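You operate a simulated robot arm through the tools that you are given. There is no shell and no other tool. Be economical: measure what you need, move in short steps, check, and stop when the job is done.

Carry out the task below with a simulated two-armed robot. There is one attempt and no reset: what you move stays moved.

TASK
Mix the tube that the pink card names and put it back.
Fine: it goes back in its own well; use the tube mixer till no dye lies at the bottom; switch it off before you lift the tube out; leave the other tubes. Set down upright: what you pick out.

Only the result counts: the job must be done as asked and must still hold three seconds after the hand-in. Knocking over, shifting, dropping, spilling or breaking anything else fails it.

THE ROBOT
Two 6-joint arms with two-finger grippers on one trunk, on a base that drives. Base frame: it is fixed to the floor where the robot stands at the start and does not move with it; the origin is under the middle of the robot, x ahead of it, y to its left, z up; the surface under the hand at the start is at about z = 760. Readings come in mm, rad, newtons and seconds.
The left shoulder is at the start at [61, 143, 900], the right one opposite. With the tool pointing down near the work surface each hand reaches from about 320 to 720 mm from the robot's upright axis, wherever it stands, measured 20 degrees to its own side. Places, roughly: mixer key [600, 100, 800]; tube mixer cup [600, 100, 800]. Payload 2.45 kg a hand.
Tool frame (each hand has its own): the origin (TCP) lies between the finger pads and is the grasp point; the fingertips stand 26 mm ahead of it; z points along the fingers, y is the line along which they close. Largest opening 96 mm; the body of the gripper starts 69 mm behind the TCP.
Orientation is that of the tool frame in the base frame, as [roll, pitch, yaw] about the fixed x, y, z axes, in that order (R = Rz(yaw) Ry(pitch) Rx(roll)). With the fingers straight down and closing along the base's y, the tool's x points along the base's -x, its y along +y and its z along -z.

THE INTERFACE
- The arms move only by the tool servo_tool. It takes "left_steps", "right_steps" or both (then of equal length, played together; a hand with none holds still); each is a list of rows, each a list of 7 numbers: the shift along the tool's x, y, z in mm, then the turn, a rotation vector about the tool's x, y, z in rad, then the gripper command, from -1 (shut) to 1 (fully open), values between in proportion. In form: [[tx, ty, tz, rx, ry, rz, claw], ...]. A call has 1 to 8 rows; each row shifts and turns the commanded pose from where the row before left it, along the tool's axes as they then stand. Rows are played at 5 a second. More than 50 mm and 0.15 rad between two rows, or a gripper value outside its range, and nothing of the call is played. Where a pose cannot be reached the arm comes as near as it can. A force on the tool above 40 N (or 10 N above the force at the start of the call, whichever is more), or a blocked arm, ends the call early, and 0.2 s more pass. Each finger halts on what it meets, pressing with about 31 N; the grip force reading is that of the motor and also rises with nothing between the fingers. The clock runs only during rows and for 0.2 s after the last one: add rows that do not move to give the fingers time. The reply holds the time, the measured pose of the TCP, the force on the tool along the base axes, the opening and the grip force, in the units named above and with some noise, with the torque about the TCP (base axes, N m) and any sound that the robot's microphone picked up, and new pictures: "pictures" is both (left out), scene, wrist or none (wrist: the cameras of the hands that moved).
- Cameras (640 x 400 px; columns grow to the right, rows downward): "scene" is now at [139.2, -13.3, 1504.2]; the picture's right is [-0.17, -0.99, 0.00], its down [-0.73, 0.13, -0.67] and it looks along [0.66, -0.11, -0.74] (base axes); focal length 268 px, centre (320, 200). "left" rides on the left gripper at [82, -3, -98] in its tool frame; the picture's right is [0.04, 1.00, 0.00], its down [-0.73, 0.03, -0.68] and it looks along [-0.68, 0.03, 0.73] (tool axes); focal length 256 px, centre (320, 200). "right" rides on the right gripper at [82, 3, -98] in its tool frame; the picture's right is [-0.04, 1.00, 0.00], its down [-0.73, -0.03, -0.68] and it looks along [-0.68, -0.03, 0.73] (tool axes); focal length 256 px, centre (320, 200).
- move_column(by): slides the trunk up (or, below 0, down) by that many mm; the arms and the scene camera ride with it, the base frame stays. It gives what a move gives, with no picture.
- steer(legs): drives the robot by 1 to 6 legs, each [ahead, turn to the left] in mm and rad, along the robot's own axes; the way and the turn of a leg run together, so that a leg with both is an arc; at most 1500 mm and 3.142 rad a leg. The arms and the cameras ride along, it lands a little off, and it stops where it bumps. It gives what a move gives, and a new picture of the scene camera.
- pan_tilt(pan, tilt): turns the head with the scene camera to pan (to the left, within 1.501 rad either way) and tilt (down, from -0.506 to 1.204), counted from straight ahead of the robot. It gives what a move gives, and a new picture of the scene camera.
- measure_at(camera, pixels): there is no depth. For up to 12 entries [column, row, z] of the newest picture of that camera ("zoom" is the newest enlarged one), the place [x, y] in the base frame at which the ray of that pixel passes the height z, good to about 2 mm. It takes no simulated time.
- close_up(camera, box): a new picture of the part [left, top, right, bottom] of that camera's present view, enlarged. It takes no simulated time.
- sign_off(): hands the job in; it is judged then, once.

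Keep the steps short. Do not move on a guess: measure, check each grasp and each placing, and mend mistakes. In all there are 80 turns and 260 pictures (those below and enlarged ones count). Leave the grippers open and the arms clear of the work at the hand-in unless told otherwise, and finish with a single line.

The tools are called after ">>>" as name(argument=value, ...) on one line, values as JSON. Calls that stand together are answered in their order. servo_tool: Moves the arms, as the interface text tells. Its arguments: {"type":"object","properties":{"left_steps":{"type":"array","items":{"type":"array","items":{"type":"number"}}},"right_steps":{"type":"array","items":{"type":"array","items":{"type":"number"}}},"pictures":{"type":"string","enum":["both","scene","wrist","none"]}},"required":[]} The other tools are called the same way: move_column (by) slides the trunk up or down; steer (legs) drives the base; pan_tilt (pan, tilt) turns the head that bears the scene camera; measure_at (camera, pixels) gives the place at which the rays of pixels pass given heights; close_up (camera, box) takes an enlarged picture of a part of a camera's view; sign_off () hands the job in.

At the start:

```text
time: 0.0
left_ee_pos: [558.2, 149.2, 1138.6]
left_ee_rot: [-3.139, 0.0, 3.138]
left_contact_force: [0.4, 0.3, -0.3]
left_wrist_torque: [-0.01, -0.02, 0.0]
left_gripper_width: 95.9
left_grasp_force: 0.0
right_ee_pos: [451.4, -240.0, 1202.8]
right_ee_rot: [-3.14, 0.001, 3.141]
right_contact_force: [0.5, -0.6, 0.5]
right_wrist_torque: [0.02, 0.0, 0.02]
right_gripper_width: 96.1
right_grasp_force: 0.1
trunk travel left (down, up): [-525.0, 65.0]
robot x, y, heading: [2.7, -1.8, -0.004]
head pan, tilt: [-0.169, 0.836]
```

scene: 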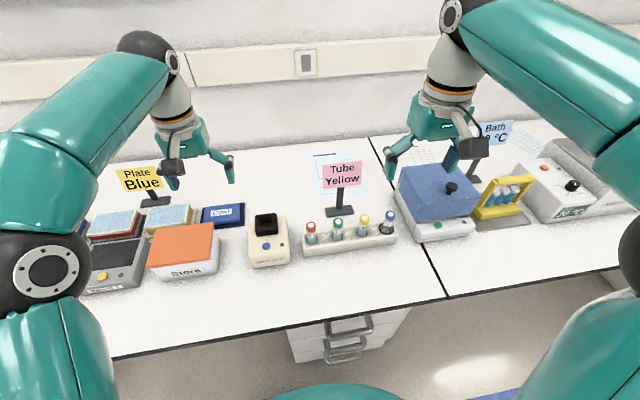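
right: 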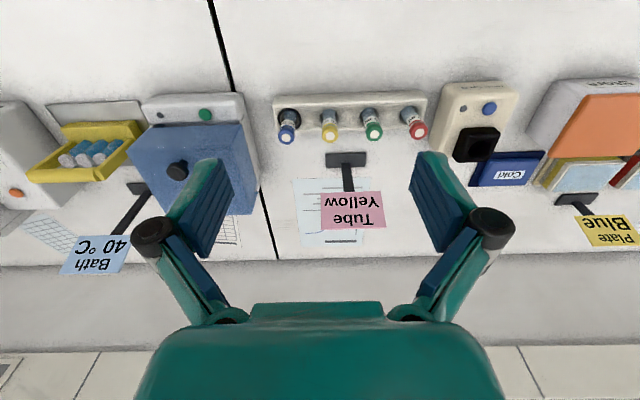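
left: 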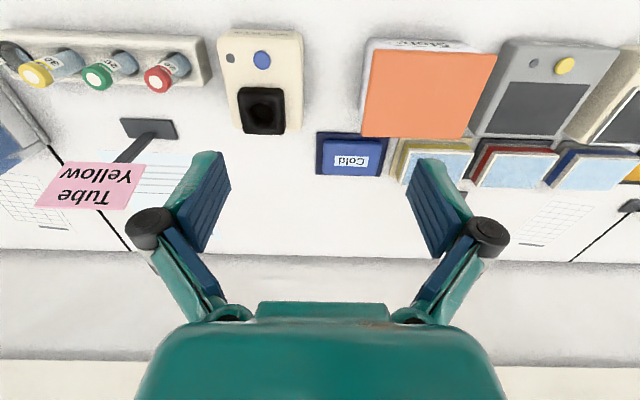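

The pink card reads "Tube Yellow". I'll enlarge the rack and the mixer and take a first measurement.

>>> close_up(camera="scene", box=[240, 190, 410, 280])

>>> close_up(camera="right", box=[260, 70, 520, 180])

>>> measure_at(camera="right", pixels=[[331, 138, 850], [329, 115, 810], [473, 145, 810], [489, 108, 800], [374, 131, 850], [288, 133, 850], [276, 98, 790], [420, 95, 790]])

>>> measure_at(camera="scene", pixels=[[363, 217, 850], [363, 236, 800], [266, 221, 810], [266, 246, 800], [337, 222, 850], [304, 249, 790], [396, 238, 790]])

```text
3.76 times, centred on (325, 235) of scene
```

zoom: 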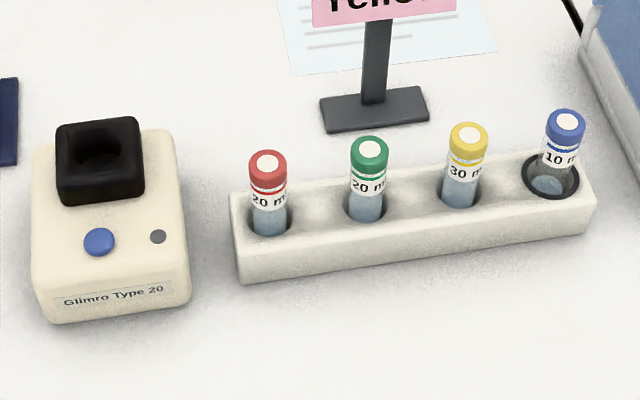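

```text
2.46 times, centred on (390, 125) of right
```

zoom: 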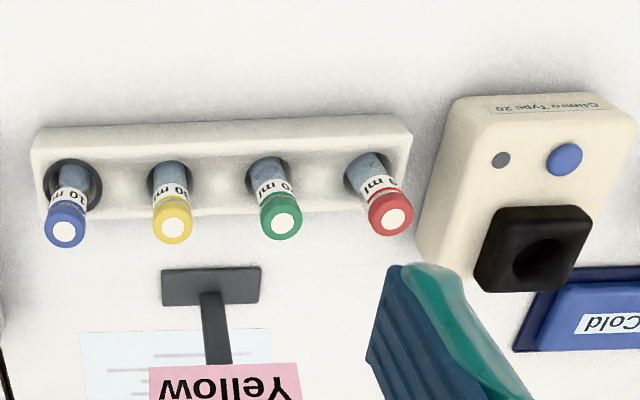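

```text
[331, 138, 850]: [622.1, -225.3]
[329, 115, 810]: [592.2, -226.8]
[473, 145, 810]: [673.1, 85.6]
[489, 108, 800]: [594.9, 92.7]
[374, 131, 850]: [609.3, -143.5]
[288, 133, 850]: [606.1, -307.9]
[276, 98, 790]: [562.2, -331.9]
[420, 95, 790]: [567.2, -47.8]
```

```text
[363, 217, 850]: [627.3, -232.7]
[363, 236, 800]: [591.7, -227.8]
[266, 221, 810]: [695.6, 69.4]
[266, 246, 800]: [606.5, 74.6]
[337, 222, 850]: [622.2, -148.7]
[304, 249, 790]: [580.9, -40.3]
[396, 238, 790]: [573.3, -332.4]
```

I need true heights, so I'll run the same features through each camera at several heights.

>>> measure_at(camera="right", pixels=[[330.2, 135.6, 820], [330.2, 135.6, 840], [330.2, 135.6, 860], [330.2, 135.6, 880], [490, 108.3, 780], [490, 108.3, 800], [490, 108.3, 820], [490, 108.3, 840], [480, 147, 800], [480, 147, 820], [480, 147, 840], [480, 147, 860]])

>>> measure_at(camera="scene", pixels=[[364.9, 216.9, 820], [364.9, 216.9, 840], [364.9, 216.9, 860], [364.9, 216.9, 880], [266.2, 246, 780], [266.2, 246, 800], [266.2, 246, 820], [266.2, 246, 840], [265.6, 222.6, 800], [265.6, 222.6, 820], [265.6, 222.6, 840], [265.6, 222.6, 860]])

>>> close_up(camera="left", box=[0, 20, 320, 160])

>>> measure_at(camera="left", pixels=[[262, 60, 780], [262, 60, 800], [262, 60, 820], [262, 60, 840], [262, 105, 800], [262, 105, 820], [262, 105, 840]])

```text
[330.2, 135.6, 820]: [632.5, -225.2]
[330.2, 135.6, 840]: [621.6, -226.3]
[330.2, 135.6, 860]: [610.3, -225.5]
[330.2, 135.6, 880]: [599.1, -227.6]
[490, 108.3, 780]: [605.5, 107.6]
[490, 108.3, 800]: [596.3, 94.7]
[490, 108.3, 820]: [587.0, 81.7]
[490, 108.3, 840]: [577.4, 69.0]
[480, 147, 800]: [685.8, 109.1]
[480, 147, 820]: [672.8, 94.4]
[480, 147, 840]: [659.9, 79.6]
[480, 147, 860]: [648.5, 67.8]
```

```text
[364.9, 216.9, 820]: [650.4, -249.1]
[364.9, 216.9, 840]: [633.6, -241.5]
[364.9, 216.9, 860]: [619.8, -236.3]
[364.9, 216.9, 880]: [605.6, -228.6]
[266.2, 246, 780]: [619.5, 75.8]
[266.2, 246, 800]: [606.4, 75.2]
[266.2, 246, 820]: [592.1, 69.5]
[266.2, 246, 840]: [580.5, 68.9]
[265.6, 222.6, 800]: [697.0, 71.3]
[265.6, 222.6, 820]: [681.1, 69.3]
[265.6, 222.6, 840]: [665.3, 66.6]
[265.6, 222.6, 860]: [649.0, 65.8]
```

```text
2.00 times, centred on (160, 90) of left
```

zoom: 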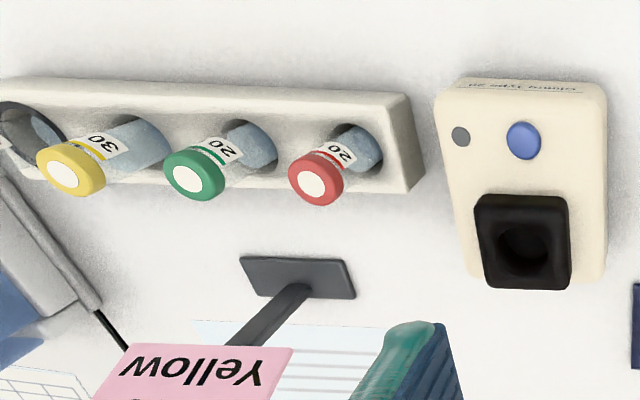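

```text
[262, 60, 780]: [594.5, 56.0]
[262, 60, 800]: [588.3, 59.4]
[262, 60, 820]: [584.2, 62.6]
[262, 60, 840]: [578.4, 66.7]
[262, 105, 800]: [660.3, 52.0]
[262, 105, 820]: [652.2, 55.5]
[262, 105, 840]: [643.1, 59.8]
```

The camera rays put the key near (580, 68, 838), the cup top near (650, 67, 860) and the yellow cap top near (603, -228, 880). I'll move the right hand above the yellow tube, staying high.

>>> servo_tool(right_steps=[[-24, 2, 30, 0, 0, 0, 1], [-24, 2, 30, 0, 0, 0, 1], [-24, 2, 30, 0, 0, 0, 1], [-24, 2, 30, 0, 0, 0, 1], [-24, 2, 30, 0, 0, 0, 1], [-24, 2, 30, 0, 0, 0, 1], [0, 0, 0, 0, 0, 0, 1]], pictures="wrist")

```text
time: 1.6
left_ee_pos: [555.8, 149.9, 1139.2]
left_ee_rot: [-3.141, 0.0, 3.14]
left_contact_force: [0.0, -0.2, -0.6]
left_wrist_torque: [0.03, -0.01, 0.02]
left_gripper_width: 96.0
left_grasp_force: 0.1
right_ee_pos: [597.9, -226.5, 1026.9]
right_ee_rot: [-3.141, -0.001, -3.141]
right_contact_force: [-0.5, -0.1, 0.5]
right_wrist_torque: [0.02, -0.01, 0.0]
right_gripper_width: 96.1
right_grasp_force: 0.0
trunk travel left (down, up): [-525.0, 65.0]
robot x, y, heading: [-3.1, -0.5, -0.005]
head pan, tilt: [-0.169, 0.836]
```

right: 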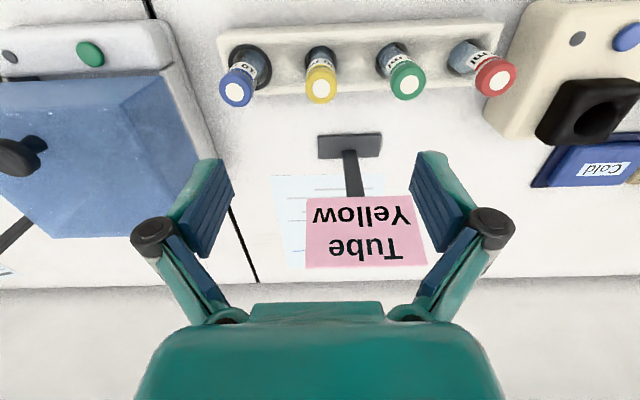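

The hand is over the rack and the yellow cap shows at (321, 90). I'll measure it, along with the cup and key, from this pose.

>>> close_up(camera="right", box=[220, 20, 420, 145])

>>> measure_at(camera="right", pixels=[[321, 90, 840], [321, 90, 860], [321, 90, 880], [318, 52, 800], [318, 52, 820], [405, 85, 880], [238, 92, 880], [495, 80, 880], [590, 112, 840], [590, 112, 860]])

>>> measure_at(camera="left", pixels=[[31, 95, 860], [31, 95, 880], [31, 95, 900], [97, 97, 880], [156, 111, 880], [262, 143, 860]])

```text
3.20 times, centred on (320, 82) of right
```

zoom: 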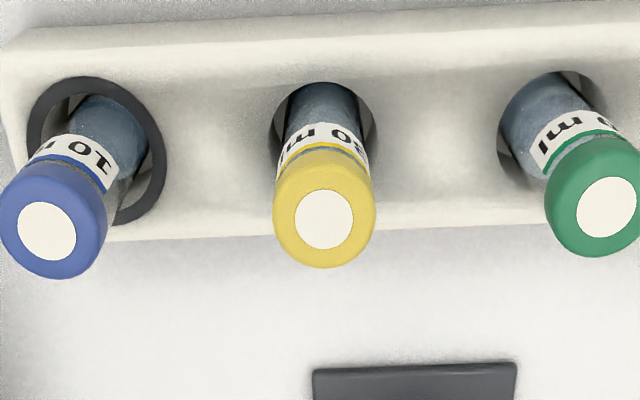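

```text
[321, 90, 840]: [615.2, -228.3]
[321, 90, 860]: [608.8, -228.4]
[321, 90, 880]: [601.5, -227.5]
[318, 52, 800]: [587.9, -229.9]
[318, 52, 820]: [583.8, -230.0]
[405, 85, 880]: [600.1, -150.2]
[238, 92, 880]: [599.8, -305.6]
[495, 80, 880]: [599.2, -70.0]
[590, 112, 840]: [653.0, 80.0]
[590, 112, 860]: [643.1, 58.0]
```

```text
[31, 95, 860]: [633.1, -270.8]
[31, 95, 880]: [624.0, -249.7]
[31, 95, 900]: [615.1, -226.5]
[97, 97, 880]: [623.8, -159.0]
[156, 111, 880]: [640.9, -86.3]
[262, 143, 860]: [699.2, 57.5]
```

The enlargement is centred on row 90, so I'll correct the left-camera pixels for cap and cup and measure again.

>>> measure_at(camera="left", pixels=[[31.5, 76, 860], [31.5, 76, 880], [31.5, 76, 900], [262, 113.5, 840], [262, 113.5, 850], [262, 113.5, 860]])

>>> close_up(camera="right", box=[480, 0, 640, 150])

```text
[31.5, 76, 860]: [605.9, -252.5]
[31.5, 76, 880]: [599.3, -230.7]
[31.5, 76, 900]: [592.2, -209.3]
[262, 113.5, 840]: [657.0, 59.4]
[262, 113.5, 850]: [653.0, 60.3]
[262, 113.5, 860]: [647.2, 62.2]
```

```text
2.67 times, centred on (560, 75) of right
```

zoom: 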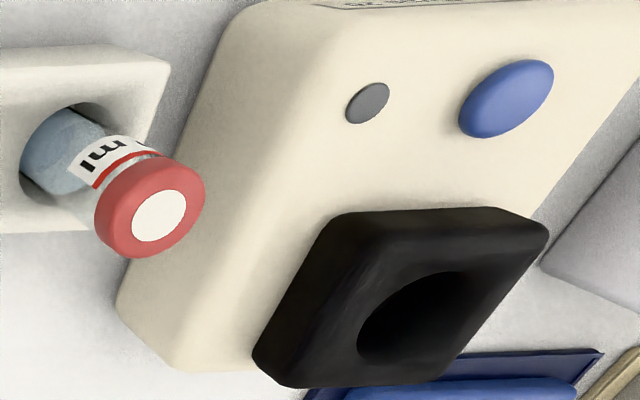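

The cameras agree on the yellow cap at about (601, -228, 880), and its neighbours are 78 mm away. I'll narrow the fingers to about 60 mm and come down to just above it.

>>> servo_tool(right_steps=[[-3, -1, 20, 0, 0, 0, 0.25], [0, 0, 30, 0, 0, 0, 0.25], [0, 0, 30, 0, 0, 0, 0.25], [0, 0, 25, 0, 0, 0, 0.25], [0, 0, 0, 0, 0, 0, 0.25]], pictures="both")

```text
time: 2.8
left_ee_pos: [556.8, 149.7, 1139.1]
left_ee_rot: [-3.14, 0.0, 3.14]
left_contact_force: [0.5, -0.4, 0.1]
left_wrist_torque: [-0.01, 0.0, 0.0]
left_gripper_width: 96.0
left_grasp_force: 0.1
right_ee_pos: [596.9, -226.8, 919.1]
right_ee_rot: [3.14, -0.002, -3.141]
right_contact_force: [0.4, -1.2, 0.9]
right_wrist_torque: [0.02, -0.02, 0.01]
right_gripper_width: 59.9
right_grasp_force: 0.1
trunk travel left (down, up): [-525.0, 65.0]
robot x, y, heading: [-2.1, -0.5, -0.0]
head pan, tilt: [-0.169, 0.836]
```

scene: 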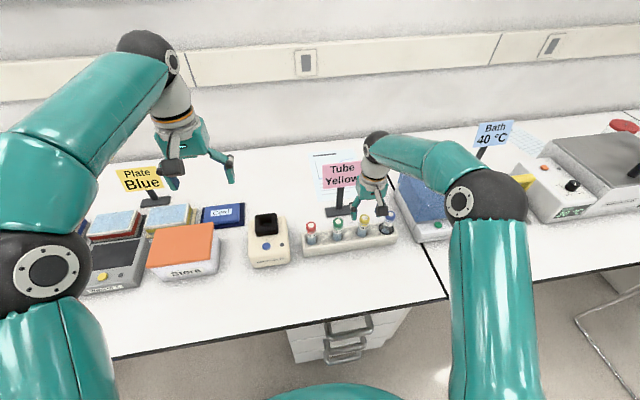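
right: 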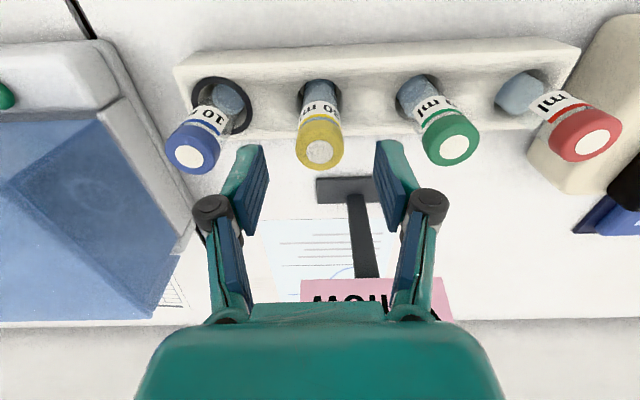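

The fingers straddle the cap at (320, 152). I'll check its position before descending.

>>> measure_at(camera="right", pixels=[[320, 152, 860], [320, 152, 870], [320, 152, 880], [320, 152, 890], [320, 90, 800], [320, 90, 820]])

>>> close_up(camera="right", box=[240, 60, 400, 180])

```text
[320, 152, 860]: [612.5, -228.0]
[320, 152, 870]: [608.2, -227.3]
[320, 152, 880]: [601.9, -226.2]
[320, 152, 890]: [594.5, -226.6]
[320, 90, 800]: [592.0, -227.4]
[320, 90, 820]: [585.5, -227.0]
```

```text
3.33 times, centred on (320, 120) of right
```

zoom: 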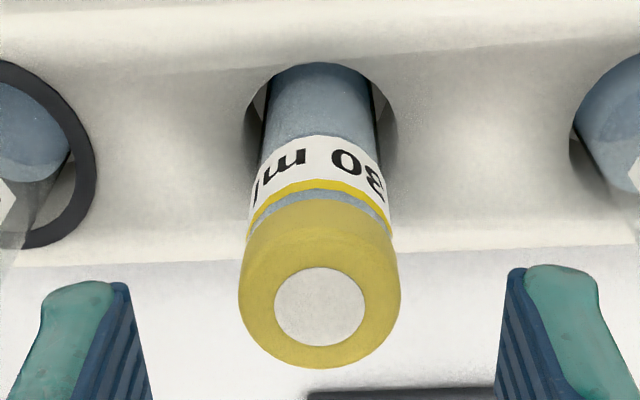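

The cap is at (602, -226.5). I'll nudge 3 mm ahead, come down to TCP z of about 862 and close.

>>> servo_tool(right_steps=[[-3, 0, 20, 0, 0, 0, 0.25], [0, 0, 20, 0, 0, 0, 0.25], [0, 0, 17, 0, 0, 0, 0.25], [0, 0, 0, 0, 0, 0, 0.25], [0, 0, 0, 0, 0, 0, -1], [0, 0, 0, 0, 0, 0, -1], [0, 0, 0, 0, 0, 0, -1]], pictures="wrist")

```text
time: 4.4
left_ee_pos: [558.2, 149.1, 1138.2]
left_ee_rot: [-3.139, 0.0, 3.14]
left_contact_force: [0.1, -0.2, 0.0]
left_wrist_torque: [-0.03, -0.03, 0.03]
left_gripper_width: 95.8
left_grasp_force: 0.1
right_ee_pos: [599.7, -226.6, 860.8]
right_ee_rot: [-3.141, -0.002, -3.141]
right_contact_force: [-1.0, -0.3, -0.7]
right_wrist_torque: [0.0, 0.02, 0.01]
right_gripper_width: 28.3
right_grasp_force: 31.1
trunk travel left (down, up): [-525.0, 65.0]
robot x, y, heading: [0.7, 0.2, 0.0]
head pan, tilt: [-0.169, 0.836]
```

right: 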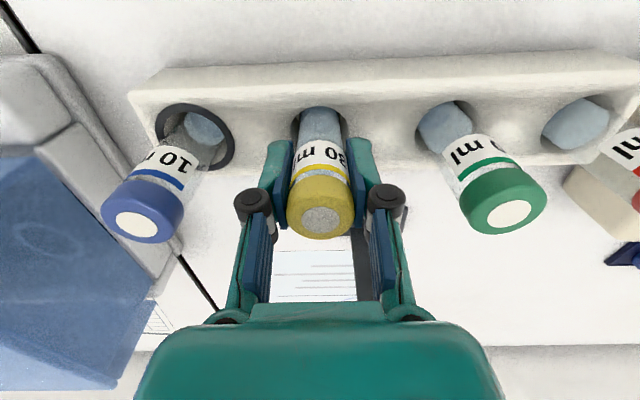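

The grip is firm at a 28 mm opening. I'll lift straight up 140 mm.

>>> servo_tool(right_steps=[[0, 0, -10, 0, 0, 0, -1], [0, 0, -20, 0, 0, 0, -1], [0, 0, -30, 0, 0, 0, -1], [0, 0, -30, 0, 0, 0, -1], [0, 0, -30, 0, 0, 0, -1], [0, 0, -20, 0, 0, 0, -1], [0, 0, 0, 0, 0, 0, -1]], pictures="both")

```text
time: 6.0
left_ee_pos: [557.5, 149.7, 1139.3]
left_ee_rot: [-3.139, 0.001, 3.139]
left_contact_force: [0.7, 0.4, 0.7]
left_wrist_torque: [0.0, 0.02, 0.01]
left_gripper_width: 95.9
left_grasp_force: 0.0
right_ee_pos: [601.5, -228.0, 1000.2]
right_ee_rot: [-3.141, -0.002, -3.142]
right_contact_force: [-0.6, 0.3, 0.1]
right_wrist_torque: [0.0, 0.01, -0.01]
right_gripper_width: 28.3
right_grasp_force: 30.9
trunk travel left (down, up): [-525.0, 65.0]
robot x, y, heading: [0.6, 0.0, 0.004]
head pan, tilt: [-0.169, 0.836]
```

scene: 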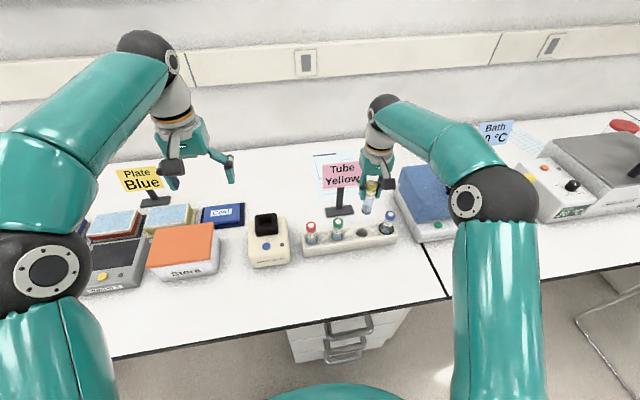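
right: 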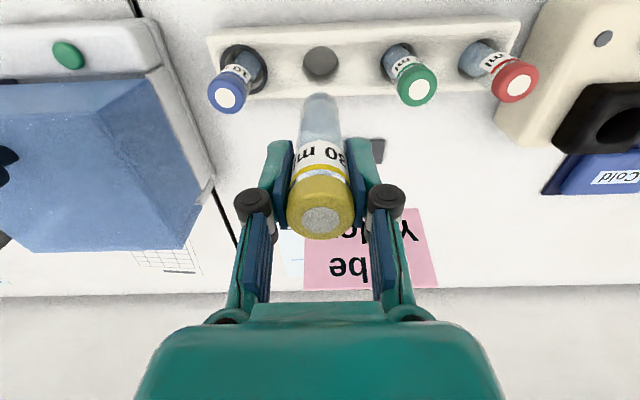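

The tube is out. I'll look at it closely for length and dye, and measure its bottom end and the empty well.

>>> close_up(camera="scene", box=[330, 165, 410, 215])

>>> measure_at(camera="right", pixels=[[320, 63, 800], [320, 63, 810], [320, 63, 820], [630, 122, 850], [630, 122, 860]])

>>> measure_at(camera="scene", pixels=[[357, 249, 800], [357, 249, 810], [357, 249, 820], [357, 249, 830], [366, 213, 890], [366, 213, 900], [366, 213, 910], [366, 213, 920]])

```text
8.00 times, centred on (370, 190) of scene
```

zoom: 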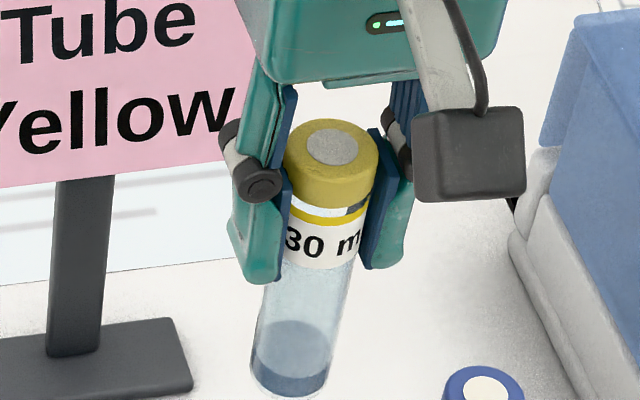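

```text
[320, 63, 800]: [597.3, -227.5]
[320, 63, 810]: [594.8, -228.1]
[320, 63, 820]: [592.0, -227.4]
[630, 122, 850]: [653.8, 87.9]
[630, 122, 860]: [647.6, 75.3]
```

```text
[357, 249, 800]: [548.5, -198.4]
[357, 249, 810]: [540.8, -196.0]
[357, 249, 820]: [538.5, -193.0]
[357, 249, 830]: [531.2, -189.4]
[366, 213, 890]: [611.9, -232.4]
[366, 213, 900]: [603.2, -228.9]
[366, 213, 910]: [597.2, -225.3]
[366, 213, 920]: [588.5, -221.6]
```

The dye has settled at the bottom. The tube bottom is at about z 902, so the tube is about 118 mm long. The left hand is in the way of the mixer, so I'll move it left and back while the right hand goes sideways at constant x, raised 25 mm.

>>> servo_tool(left_steps=[[10, 35, -5, 0, 0, 0, 1], [10, 35, -5, 0, 0, 0, 1], [10, 35, -5, 0, 0, 0, 1], [10, 35, 0, 0, 0, 0, 1], [10, 30, 0, 0, 0, 0, 1], [0, 0, 0, 0, 0, 0, 1], [0, 0, 0, 0, 0, 0, 1]], right_steps=[[0, 0, -25, 0, 0, 0, -1], [0, 30, 0, 0, 0, 0, -1], [0, 40, 0, 0, 0, 0, -1], [0, 40, 0, 0, 0, 0, -1], [0, 40, 0, 0, 0, 0, -1], [0, 40, 0, 0, 0, 0, -1], [0, 0, 0, 0, 0, 0, -1]], pictures="scene")

```text
time: 7.6
left_ee_pos: [506.4, 318.9, 1155.5]
left_ee_rot: [-3.14, -0.001, 3.139]
left_contact_force: [0.6, -0.1, 0.4]
left_wrist_torque: [0.02, -0.03, -0.02]
left_gripper_width: 96.3
left_grasp_force: 0.0
right_ee_pos: [601.2, -41.0, 1027.1]
right_ee_rot: [-3.141, -0.001, -3.14]
right_contact_force: [-0.5, -0.4, -1.0]
right_wrist_torque: [-0.01, -0.04, 0.03]
right_gripper_width: 28.4
right_grasp_force: 31.0
trunk travel left (down, up): [-525.0, 65.0]
robot x, y, heading: [0.7, -0.0, 0.003]
head pan, tilt: [-0.169, 0.836]
```

scene: 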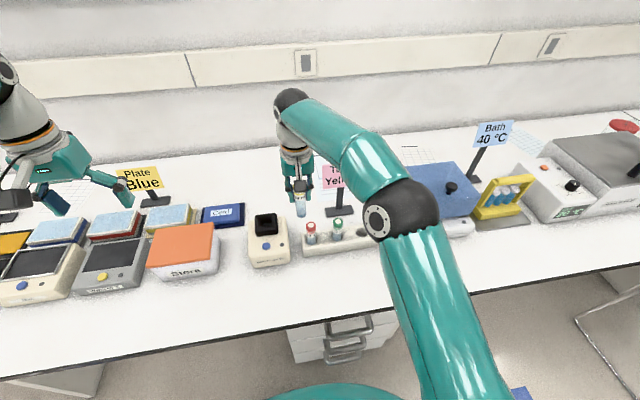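

Both hands are clear of each other. I'll continue to y of about 67 at the same x, then look with the wrist camera.

>>> servo_tool(right_steps=[[0, 40, 0, 0, 0, 0, -1], [0, 40, 0, 0, 0, 0, -1], [0, 26, 0, 0, 0, 0, -1], [0, 0, 0, 0, 0, 0, -1], [0, 0, 0, 0, 0, 0, -1]], pictures="both")

```text
time: 8.8
left_ee_pos: [507.8, 319.6, 1156.1]
left_ee_rot: [-3.139, 0.0, 3.14]
left_contact_force: [-0.4, -0.5, 0.5]
left_wrist_torque: [-0.03, 0.0, -0.03]
left_gripper_width: 96.0
left_grasp_force: 0.1
right_ee_pos: [590.5, 61.2, 1021.3]
right_ee_rot: [3.141, -0.002, 3.141]
right_contact_force: [-0.6, 0.1, -0.3]
right_wrist_torque: [0.0, -0.05, -0.02]
right_gripper_width: 28.2
right_grasp_force: 31.2
right hand out of reach, approached as far as the arm can: row 3
trunk travel left (down, up): [-525.0, 65.0]
robot x, y, heading: [-2.5, 1.2, -0.002]
head pan, tilt: [-0.169, 0.836]
```

scene: 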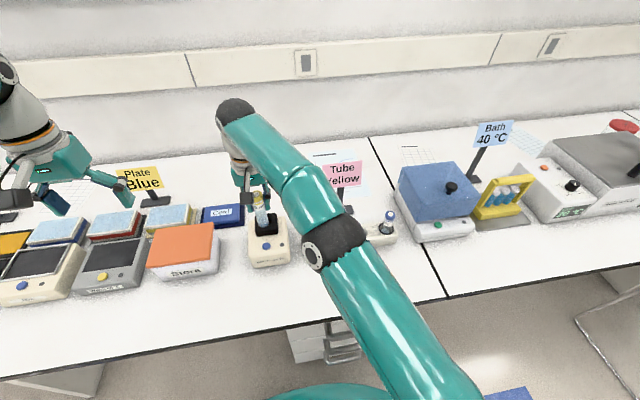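
right: 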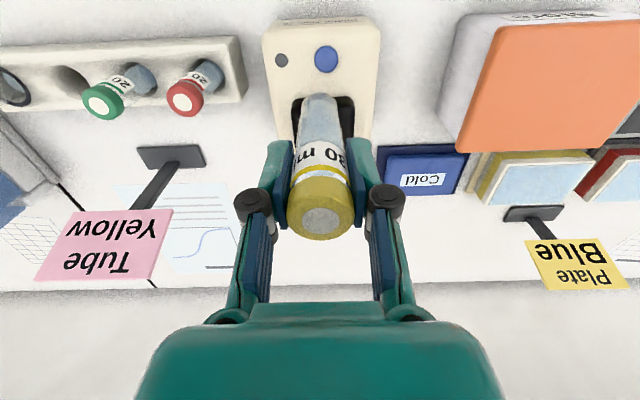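

The right arm falls short here. I'll bring it back about 120 mm in y, then turn the base left by 0.27 rad so the mixer lies on the right arm's side.

>>> servo_tool(right_steps=[[0, -40, -10, 0, 0, 0, -1], [0, -40, 0, 0, 0, 0, -1], [0, -40, 0, 0, 0, 0, -1], [0, 0, 0, 0, 0, 0, -1]], pictures="none")

>>> steer(legs=[[0, 0.27]])

```text
time: 9.8
left_ee_pos: [507.8, 321.5, 1154.0]
left_ee_rot: [-3.138, 0.001, 3.139]
left_contact_force: [0.1, 0.9, -0.4]
left_wrist_torque: [-0.01, -0.02, 0.02]
left_gripper_width: 95.9
left_grasp_force: 0.1
right_ee_pos: [591.6, -54.9, 1031.2]
right_ee_rot: [-3.141, -0.002, -3.141]
right_contact_force: [-0.4, -0.2, -0.3]
right_wrist_torque: [0.0, 0.0, -0.01]
right_gripper_width: 28.4
right_grasp_force: 30.9
trunk travel left (down, up): [-525.0, 65.0]
robot x, y, heading: [-1.5, 1.9, 0.002]
head pan, tilt: [-0.169, 0.836]
```

```text
time: 11.2
left_ee_pos: [408.5, 439.8, 1155.0]
left_ee_rot: [-3.139, 0.001, -2.885]
left_contact_force: [-0.8, -0.5, -0.1]
left_wrist_torque: [-0.03, -0.01, 0.01]
left_gripper_width: 95.9
left_grasp_force: 0.1
right_ee_pos: [584.9, 95.3, 1031.7]
right_ee_rot: [-3.142, 0.001, -2.884]
right_contact_force: [-0.2, -0.2, -0.7]
right_wrist_torque: [0.02, -0.02, 0.01]
right_gripper_width: 28.4
right_grasp_force: 30.9
trunk travel left (down, up): [-525.0, 65.0]
robot x, y, heading: [1.0, -11.6, 0.253]
head pan, tilt: [-0.169, 0.836]
```

scene: 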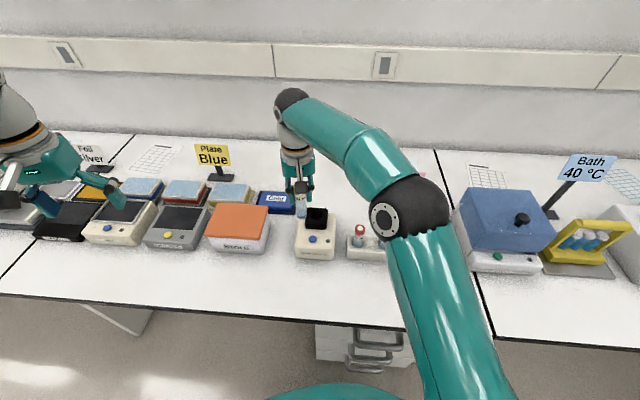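

The turn worked. I'll square the right hand again and line it up with the mixer at y of about 64, with a look.

>>> servo_tool(right_steps=[[0, 0, 0, 0, 0, 0.128, -1], [0, 0, 0, 0, 0, 0.128, -1], [0, -31, 0, 0, 0, 0, -1], [0, 0, 0, 0, 0, 0, -1]], pictures="both")

```text
time: 12.2
left_ee_pos: [407.9, 440.4, 1155.3]
left_ee_rot: [-3.136, -0.001, -2.884]
left_contact_force: [0.1, 0.2, 0.0]
left_wrist_torque: [-0.01, -0.01, 0.01]
left_gripper_width: 95.7
left_grasp_force: 0.1
right_ee_pos: [582.4, 64.6, 1030.0]
right_ee_rot: [-3.14, -0.001, -3.14]
right_contact_force: [-0.6, 0.0, -0.9]
right_wrist_torque: [-0.03, 0.01, -0.02]
right_gripper_width: 28.2
right_grasp_force: 31.2
trunk travel left (down, up): [-525.0, 65.0]
robot x, y, heading: [1.1, -10.6, 0.254]
head pan, tilt: [-0.169, 0.836]
```

scene: 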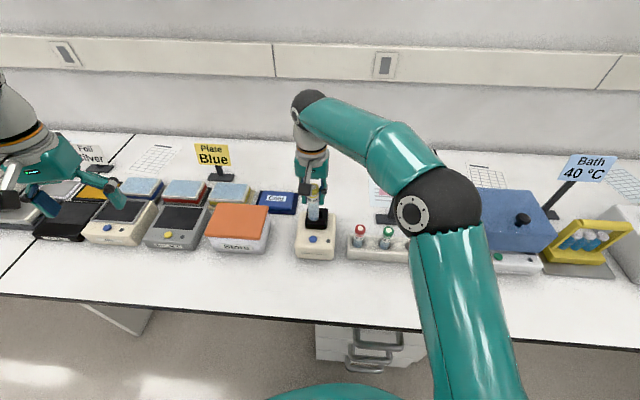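
right: 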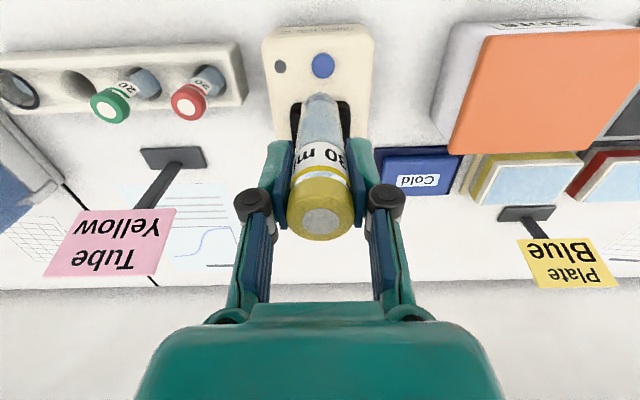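

I'll enlarge the mixer in both views to fix the cup block's edges.

>>> close_up(camera="right", box=[255, 15, 385, 155])

>>> close_up(camera="scene", box=[280, 180, 350, 265])

>>> measure_at(camera="right", pixels=[[293, 103, 850], [293, 103, 860], [350, 103, 850], [350, 103, 860], [324, 66, 830], [324, 66, 840]])

```text
2.86 times, centred on (320, 85) of right
```

zoom: 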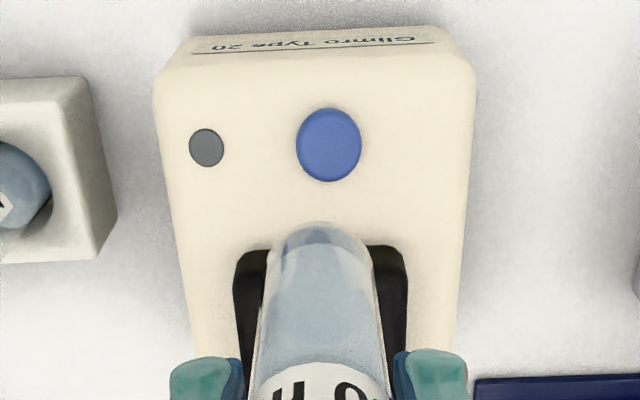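

```text
4.71 times, centred on (315, 222) of scene
```

zoom: 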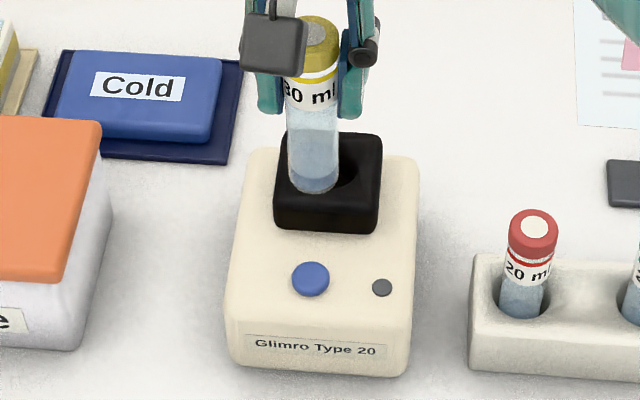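

```text
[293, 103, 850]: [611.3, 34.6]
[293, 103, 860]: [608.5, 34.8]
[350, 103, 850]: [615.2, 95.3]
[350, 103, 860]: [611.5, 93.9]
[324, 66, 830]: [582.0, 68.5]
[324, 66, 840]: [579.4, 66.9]
```

The key is at about (579, 67, 840) and the cup centre at y of about 65. I'll move the tube forward to x of about 643, still high, and look again.

>>> servo_tool(right_steps=[[-30, 0, 0, 0, 0, 0, -1], [-30, 0, 0, 0, 0, 0, -1], [0, 0, 0, 0, 0, 0, -1]], pictures="both")

>>> close_up(camera="scene", box=[280, 180, 350, 265])

>>> close_up(camera="right", box=[240, 0, 400, 160])

```text
time: 13.0
left_ee_pos: [406.4, 437.6, 1156.3]
left_ee_rot: [-3.14, 0.001, -2.885]
left_contact_force: [-0.7, -0.1, 0.7]
left_wrist_torque: [0.05, -0.05, -0.01]
left_gripper_width: 96.0
left_grasp_force: 0.2
right_ee_pos: [639.9, 65.6, 1032.1]
right_ee_rot: [3.14, 0.001, -3.138]
right_contact_force: [-0.7, -0.5, 0.4]
right_wrist_torque: [0.03, -0.01, -0.03]
right_gripper_width: 28.5
right_grasp_force: 30.5
trunk travel left (down, up): [-525.0, 65.0]
robot x, y, heading: [-0.7, -16.7, 0.255]
head pan, tilt: [-0.169, 0.836]
```

scene: 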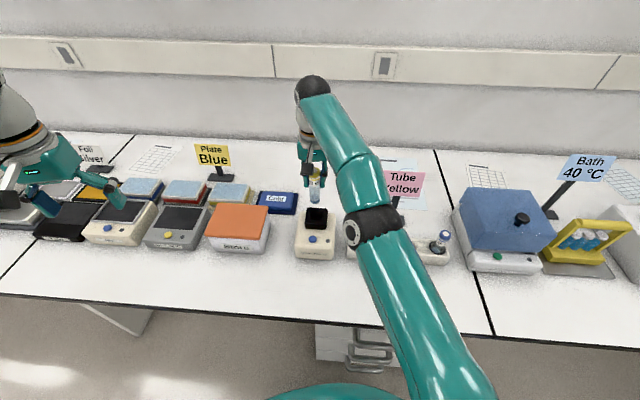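
right: 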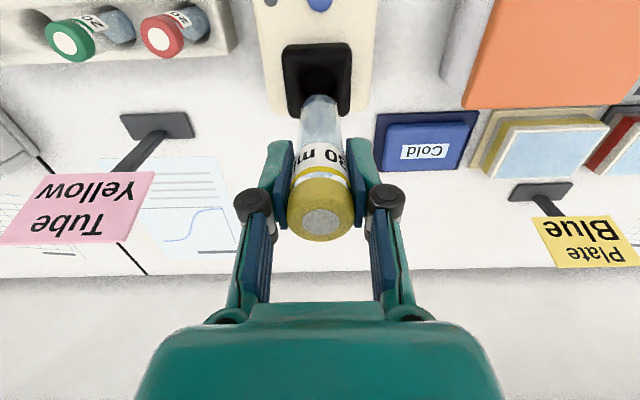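

```text
4.71 times, centred on (315, 222) of scene
```

zoom: 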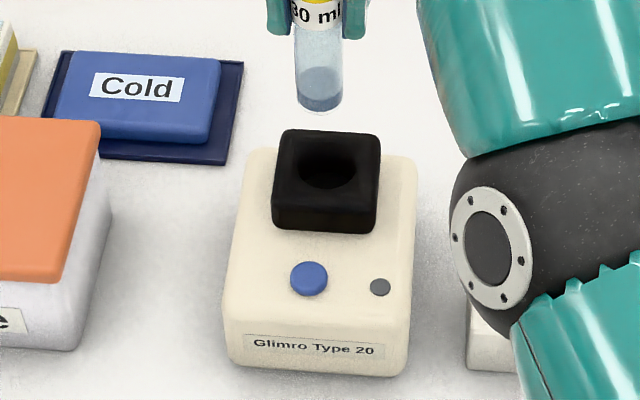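

```text
2.50 times, centred on (320, 80) of right
```

zoom: 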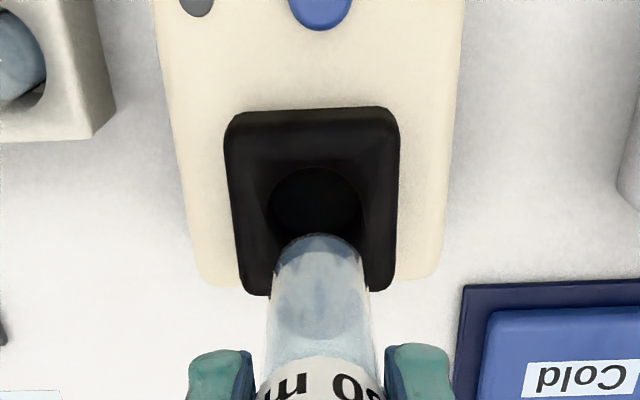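

The hole is visible now: scene pixel of about (316.7, 215.2), wrist pixel of about (318.8, 83). I'll triangulate it.

>>> measure_at(camera="scene", pixels=[[316.7, 215.2, 830], [316.7, 215.2, 840], [316.7, 215.2, 850], [316.7, 215.2, 860], [316.7, 215.2, 870], [306, 228, 840], [312, 198, 920], [317, 202, 840], [317, 202, 850], [317, 202, 860]])

>>> measure_at(camera="right", pixels=[[318.8, 83, 830], [318.8, 83, 840], [318.8, 83, 850], [318.8, 83, 860], [301, 83, 850], [337, 83, 850], [318.8, 67, 850], [288, 83, 850], [351, 83, 850], [320, 44, 850]])

```text
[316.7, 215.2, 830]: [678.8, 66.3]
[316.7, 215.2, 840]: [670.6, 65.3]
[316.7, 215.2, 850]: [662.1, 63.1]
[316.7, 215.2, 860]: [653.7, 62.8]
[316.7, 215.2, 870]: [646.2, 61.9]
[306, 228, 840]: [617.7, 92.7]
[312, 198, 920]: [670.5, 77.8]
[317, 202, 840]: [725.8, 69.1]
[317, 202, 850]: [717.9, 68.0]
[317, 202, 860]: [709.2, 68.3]
```

```text
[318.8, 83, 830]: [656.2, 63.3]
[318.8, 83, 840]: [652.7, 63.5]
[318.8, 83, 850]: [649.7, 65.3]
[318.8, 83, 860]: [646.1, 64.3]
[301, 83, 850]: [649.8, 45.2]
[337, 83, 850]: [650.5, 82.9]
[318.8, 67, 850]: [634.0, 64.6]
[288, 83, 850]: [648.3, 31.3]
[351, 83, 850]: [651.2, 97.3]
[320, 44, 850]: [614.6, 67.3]
```

The estimates put the hole at about (646, 64) with the rim at about z 863. I'll go to x 646 and lower until the tube bottom is about 15 mm above the rim, then compare.

>>> servo_tool(right_steps=[[-6, -1, 15, 0, 0, 0, -1], [0, 0, 20, 0, 0, 0, -1], [0, 0, 18, 0, 0, 0, -1], [0, 0, 0, 0, 0, 0, -1]], pictures="both")

>>> close_up(camera="scene", box=[295, 195, 337, 232])

>>> close_up(camera="right", box=[240, 20, 400, 140])

```text
time: 14.0
left_ee_pos: [408.1, 438.8, 1155.8]
left_ee_rot: [-3.142, 0.0, -2.885]
left_contact_force: [0.2, 1.3, 0.1]
left_wrist_torque: [-0.01, -0.01, -0.01]
left_gripper_width: 96.4
left_grasp_force: 0.2
right_ee_pos: [648.6, 67.1, 978.2]
right_ee_rot: [-3.141, 0.0, -3.139]
right_contact_force: [0.4, 0.2, -0.4]
right_wrist_torque: [-0.03, 0.03, 0.0]
right_gripper_width: 28.6
right_grasp_force: 31.1
trunk travel left (down, up): [-525.0, 65.0]
robot x, y, heading: [-2.4, -15.2, 0.255]
head pan, tilt: [-0.169, 0.836]
```

scene: 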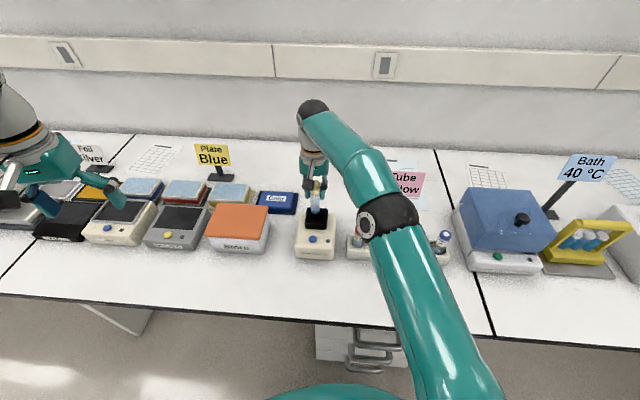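
right: 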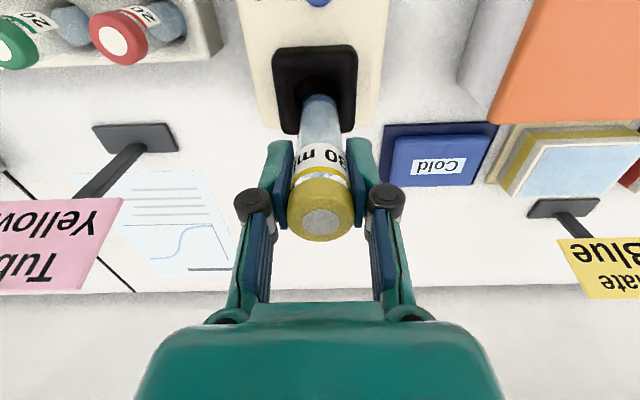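

```text
10.81 times, centred on (316, 214) of scene
```

zoom: 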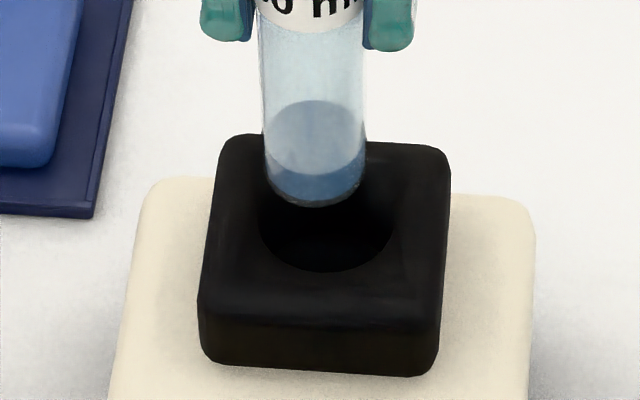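

```text
3.33 times, centred on (320, 80) of right
```

zoom: 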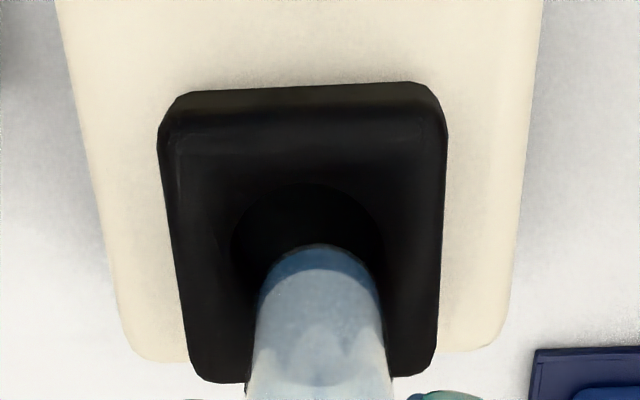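

Both views show the tube about 2 mm too far to +y. I'll measure the hole centre and its front edge to set x.

>>> measure_at(camera="right", pixels=[[316.4, 96.2, 855], [316.4, 96.2, 863], [316.4, 96.2, 870], [316.4, 74.9, 863], [293.6, 94, 863], [339.5, 94, 863]])

>>> measure_at(camera="scene", pixels=[[317.1, 220.7, 855], [317.1, 220.7, 863], [317.1, 220.7, 870], [310.3, 216, 863], [323.3, 216, 863], [315.6, 214.3, 880]])

```text
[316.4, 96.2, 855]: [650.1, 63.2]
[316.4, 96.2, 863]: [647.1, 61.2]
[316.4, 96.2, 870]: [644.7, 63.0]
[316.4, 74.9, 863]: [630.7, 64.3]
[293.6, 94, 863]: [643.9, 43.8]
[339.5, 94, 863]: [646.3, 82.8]
```

```text
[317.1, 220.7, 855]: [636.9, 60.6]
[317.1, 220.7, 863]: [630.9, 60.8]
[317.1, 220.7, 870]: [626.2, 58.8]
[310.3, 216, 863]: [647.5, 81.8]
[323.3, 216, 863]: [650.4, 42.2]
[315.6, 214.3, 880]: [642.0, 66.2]
```

Both cameras put the front edge at x 631, and the opening is about 39 mm wide, so the centre is at about (650, 63). I'll correct and lower about 36 mm into it.

>>> servo_tool(right_steps=[[-1.5, -3.5, 0, 0, 0, 0, -1], [0, 0, 10, 0, 0, 0, -1], [0, 0, 10, 0, 0, 0, -1], [0, 0, 8, 0, 0, 0, -1], [0, 0, 8, 0, 0, 0, -1], [0, 0, 0, 0, 0, 0, -1]], pictures="both")

>>> close_up(camera="scene", box=[295, 195, 337, 232])

```text
time: 15.4
left_ee_pos: [407.6, 439.2, 1155.6]
left_ee_rot: [-3.139, -0.001, -2.885]
left_contact_force: [0.2, 0.6, -0.1]
left_wrist_torque: [-0.01, 0.02, 0.05]
left_gripper_width: 96.3
left_grasp_force: 0.0
right_ee_pos: [651.9, 59.2, 942.6]
right_ee_rot: [-3.141, 0.0, -3.14]
right_contact_force: [0.1, -0.6, 0.0]
right_wrist_torque: [0.02, 0.03, 0.02]
right_gripper_width: 28.3
right_grasp_force: 30.7
trunk travel left (down, up): [-525.0, 65.0]
robot x, y, heading: [-0.8, -11.2, 0.258]
head pan, tilt: [-0.169, 0.836]
```

scene: 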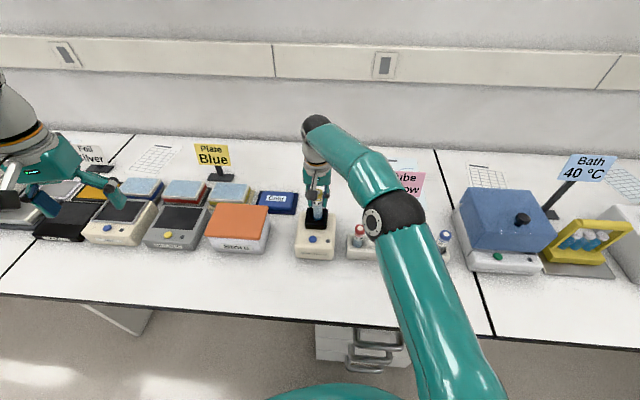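
right: 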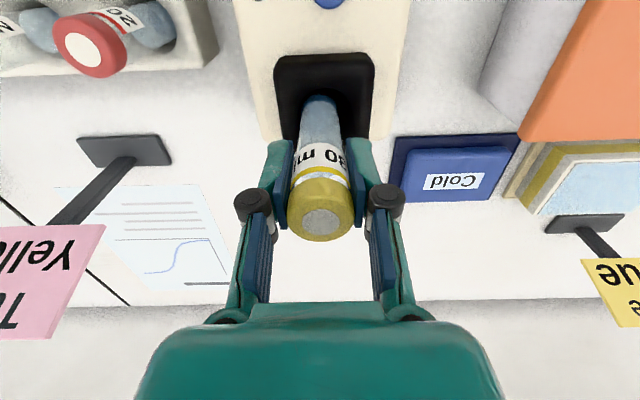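

```text
10.81 times, centred on (316, 214) of scene
```

zoom: 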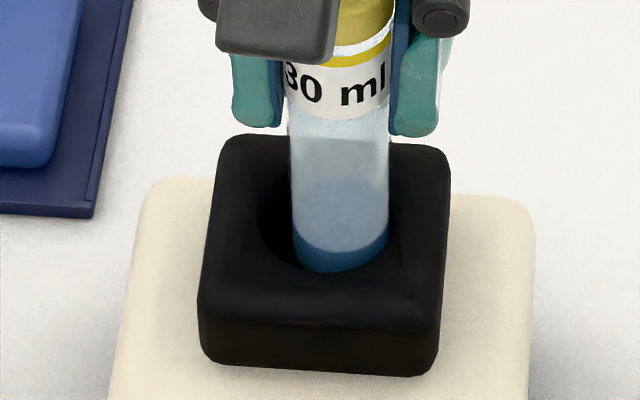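

The tube is entering but sits about 3 mm too far right (TCP y 59, hole 62.5). I'll correct that and go down in small steps.

>>> servo_tool(right_steps=[[1, 3, 0, 0, 0, 0, -1], [0, 0, 0, 0, 0, 0, -1], [0, 0, 5, 0, 0, 0, -1], [0, 0, 5, 0, 0, 0, -1], [0, 0, 0, 0, 0, 0, -1]], pictures="wrist")

>>> close_up(camera="scene", box=[295, 195, 337, 232])

```text
time: 16.6
left_ee_pos: [407.1, 438.2, 1155.0]
left_ee_rot: [-3.14, 0.0, -2.884]
left_contact_force: [0.8, 0.2, 0.3]
left_wrist_torque: [-0.01, 0.01, -0.02]
left_gripper_width: 96.1
left_grasp_force: 0.1
right_ee_pos: [650.9, 63.6, 932.3]
right_ee_rot: [-3.14, 0.0, -3.138]
right_contact_force: [-0.3, 0.2, -0.1]
right_wrist_torque: [0.01, 0.01, 0.02]
right_gripper_width: 28.3
right_grasp_force: 30.8
trunk travel left (down, up): [-525.0, 65.0]
robot x, y, heading: [2.0, -15.0, 0.256]
head pan, tilt: [-0.169, 0.836]
```

right: 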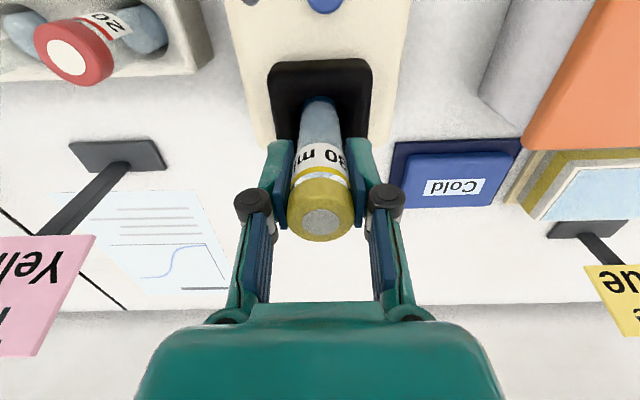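

```text
10.81 times, centred on (316, 214) of scene
```

zoom: 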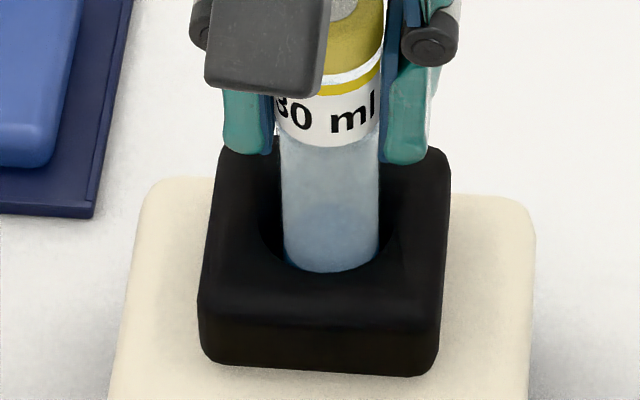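

The tube is centred in the cup and inside it. I'll go on down in 4 mm steps until it touches bottom.

>>> servo_tool(right_steps=[[0, 0, 4, 0, 0, 0, -1], [0, 0, 4, 0, 0, 0, -1], [0, 0, 4, 0, 0, 0, -1], [0, 0, 4, 0, 0, 0, -1], [0, 0, 0, 0, 0, 0, -1]], pictures="none")

>>> close_up(camera="scene", box=[295, 195, 337, 232])

```text
time: 17.8
left_ee_pos: [404.1, 439.3, 1156.7]
left_ee_rot: [-3.138, 0.002, -2.885]
left_contact_force: [0.9, 0.7, -0.4]
left_wrist_torque: [0.01, 0.0, 0.0]
left_gripper_width: 96.0
left_grasp_force: 0.1
right_ee_pos: [650.7, 62.5, 921.1]
right_ee_rot: [3.137, 0.009, -3.141]
right_contact_force: [2.7, 0.3, 29.0]
right_wrist_torque: [0.03, -0.22, 0.01]
right_gripper_width: 28.6
right_grasp_force: 31.2
trunk travel left (down, up): [-525.0, 65.0]
robot x, y, heading: [2.2, -10.3, 0.254]
head pan, tilt: [-0.169, 0.836]
```

```text
10.81 times, centred on (316, 214) of scene
```

zoom: 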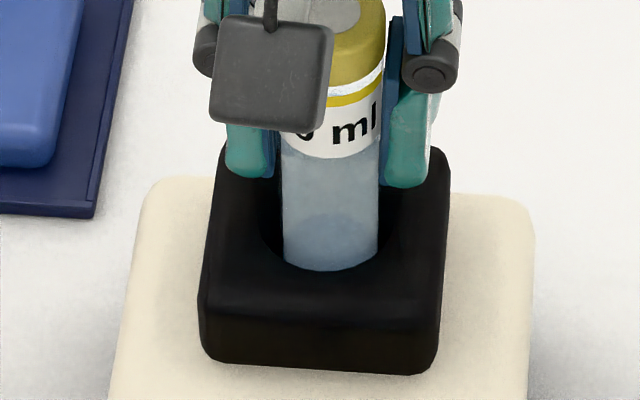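

Contact reads 29 N, so the tube stands on the cup bottom at TCP z of about 921. I'll ease the push by 4 mm, then open the fingers slightly to see whether it stands by itself.

>>> servo_tool(right_steps=[[0, 0, -4, 0, 0, 0, -1], [0, 0, 0, 0, 0, 0, -1], [0, 0, 0, 0, 0, 0, -0.3], [0, 0, 0, 0, 0, 0, -0.2], [0, 0, 0, 0, 0, 0, -0.2]], pictures="wrist")

>>> close_up(camera="scene", box=[295, 185, 337, 232])

```text
time: 19.0
left_ee_pos: [406.5, 439.2, 1154.6]
left_ee_rot: [-3.141, 0.0, -2.886]
left_contact_force: [-0.2, 0.5, -0.6]
left_wrist_torque: [0.0, -0.03, 0.0]
left_gripper_width: 96.0
left_grasp_force: 0.1
right_ee_pos: [651.3, 61.6, 920.2]
right_ee_rot: [3.14, -0.001, -3.14]
right_contact_force: [-0.3, -0.4, 0.2]
right_wrist_torque: [0.02, -0.05, 0.02]
right_gripper_width: 38.7
right_grasp_force: 0.1
trunk travel left (down, up): [-525.0, 65.0]
robot x, y, heading: [3.3, -11.1, 0.253]
head pan, tilt: [-0.169, 0.836]
```

right: 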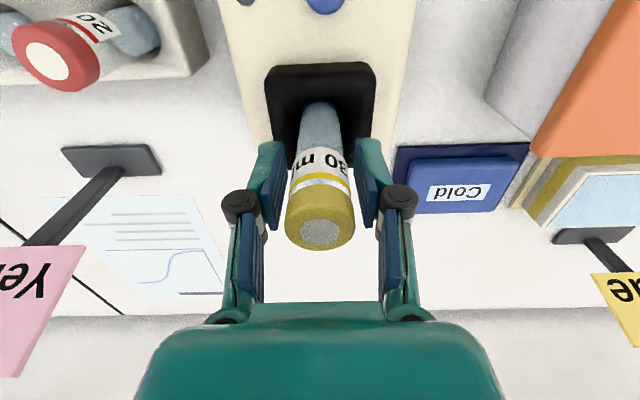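

```text
8.51 times, centred on (316, 208) of scene
```

zoom: 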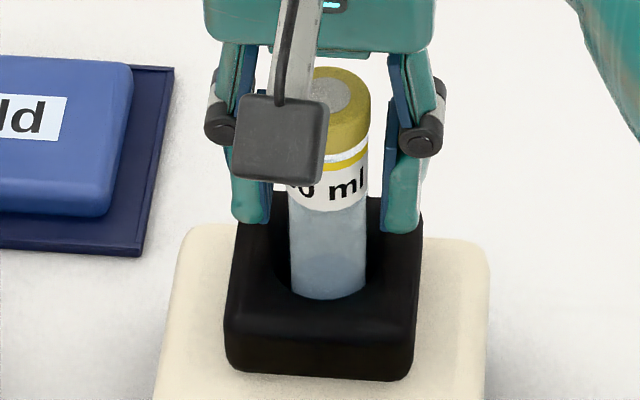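

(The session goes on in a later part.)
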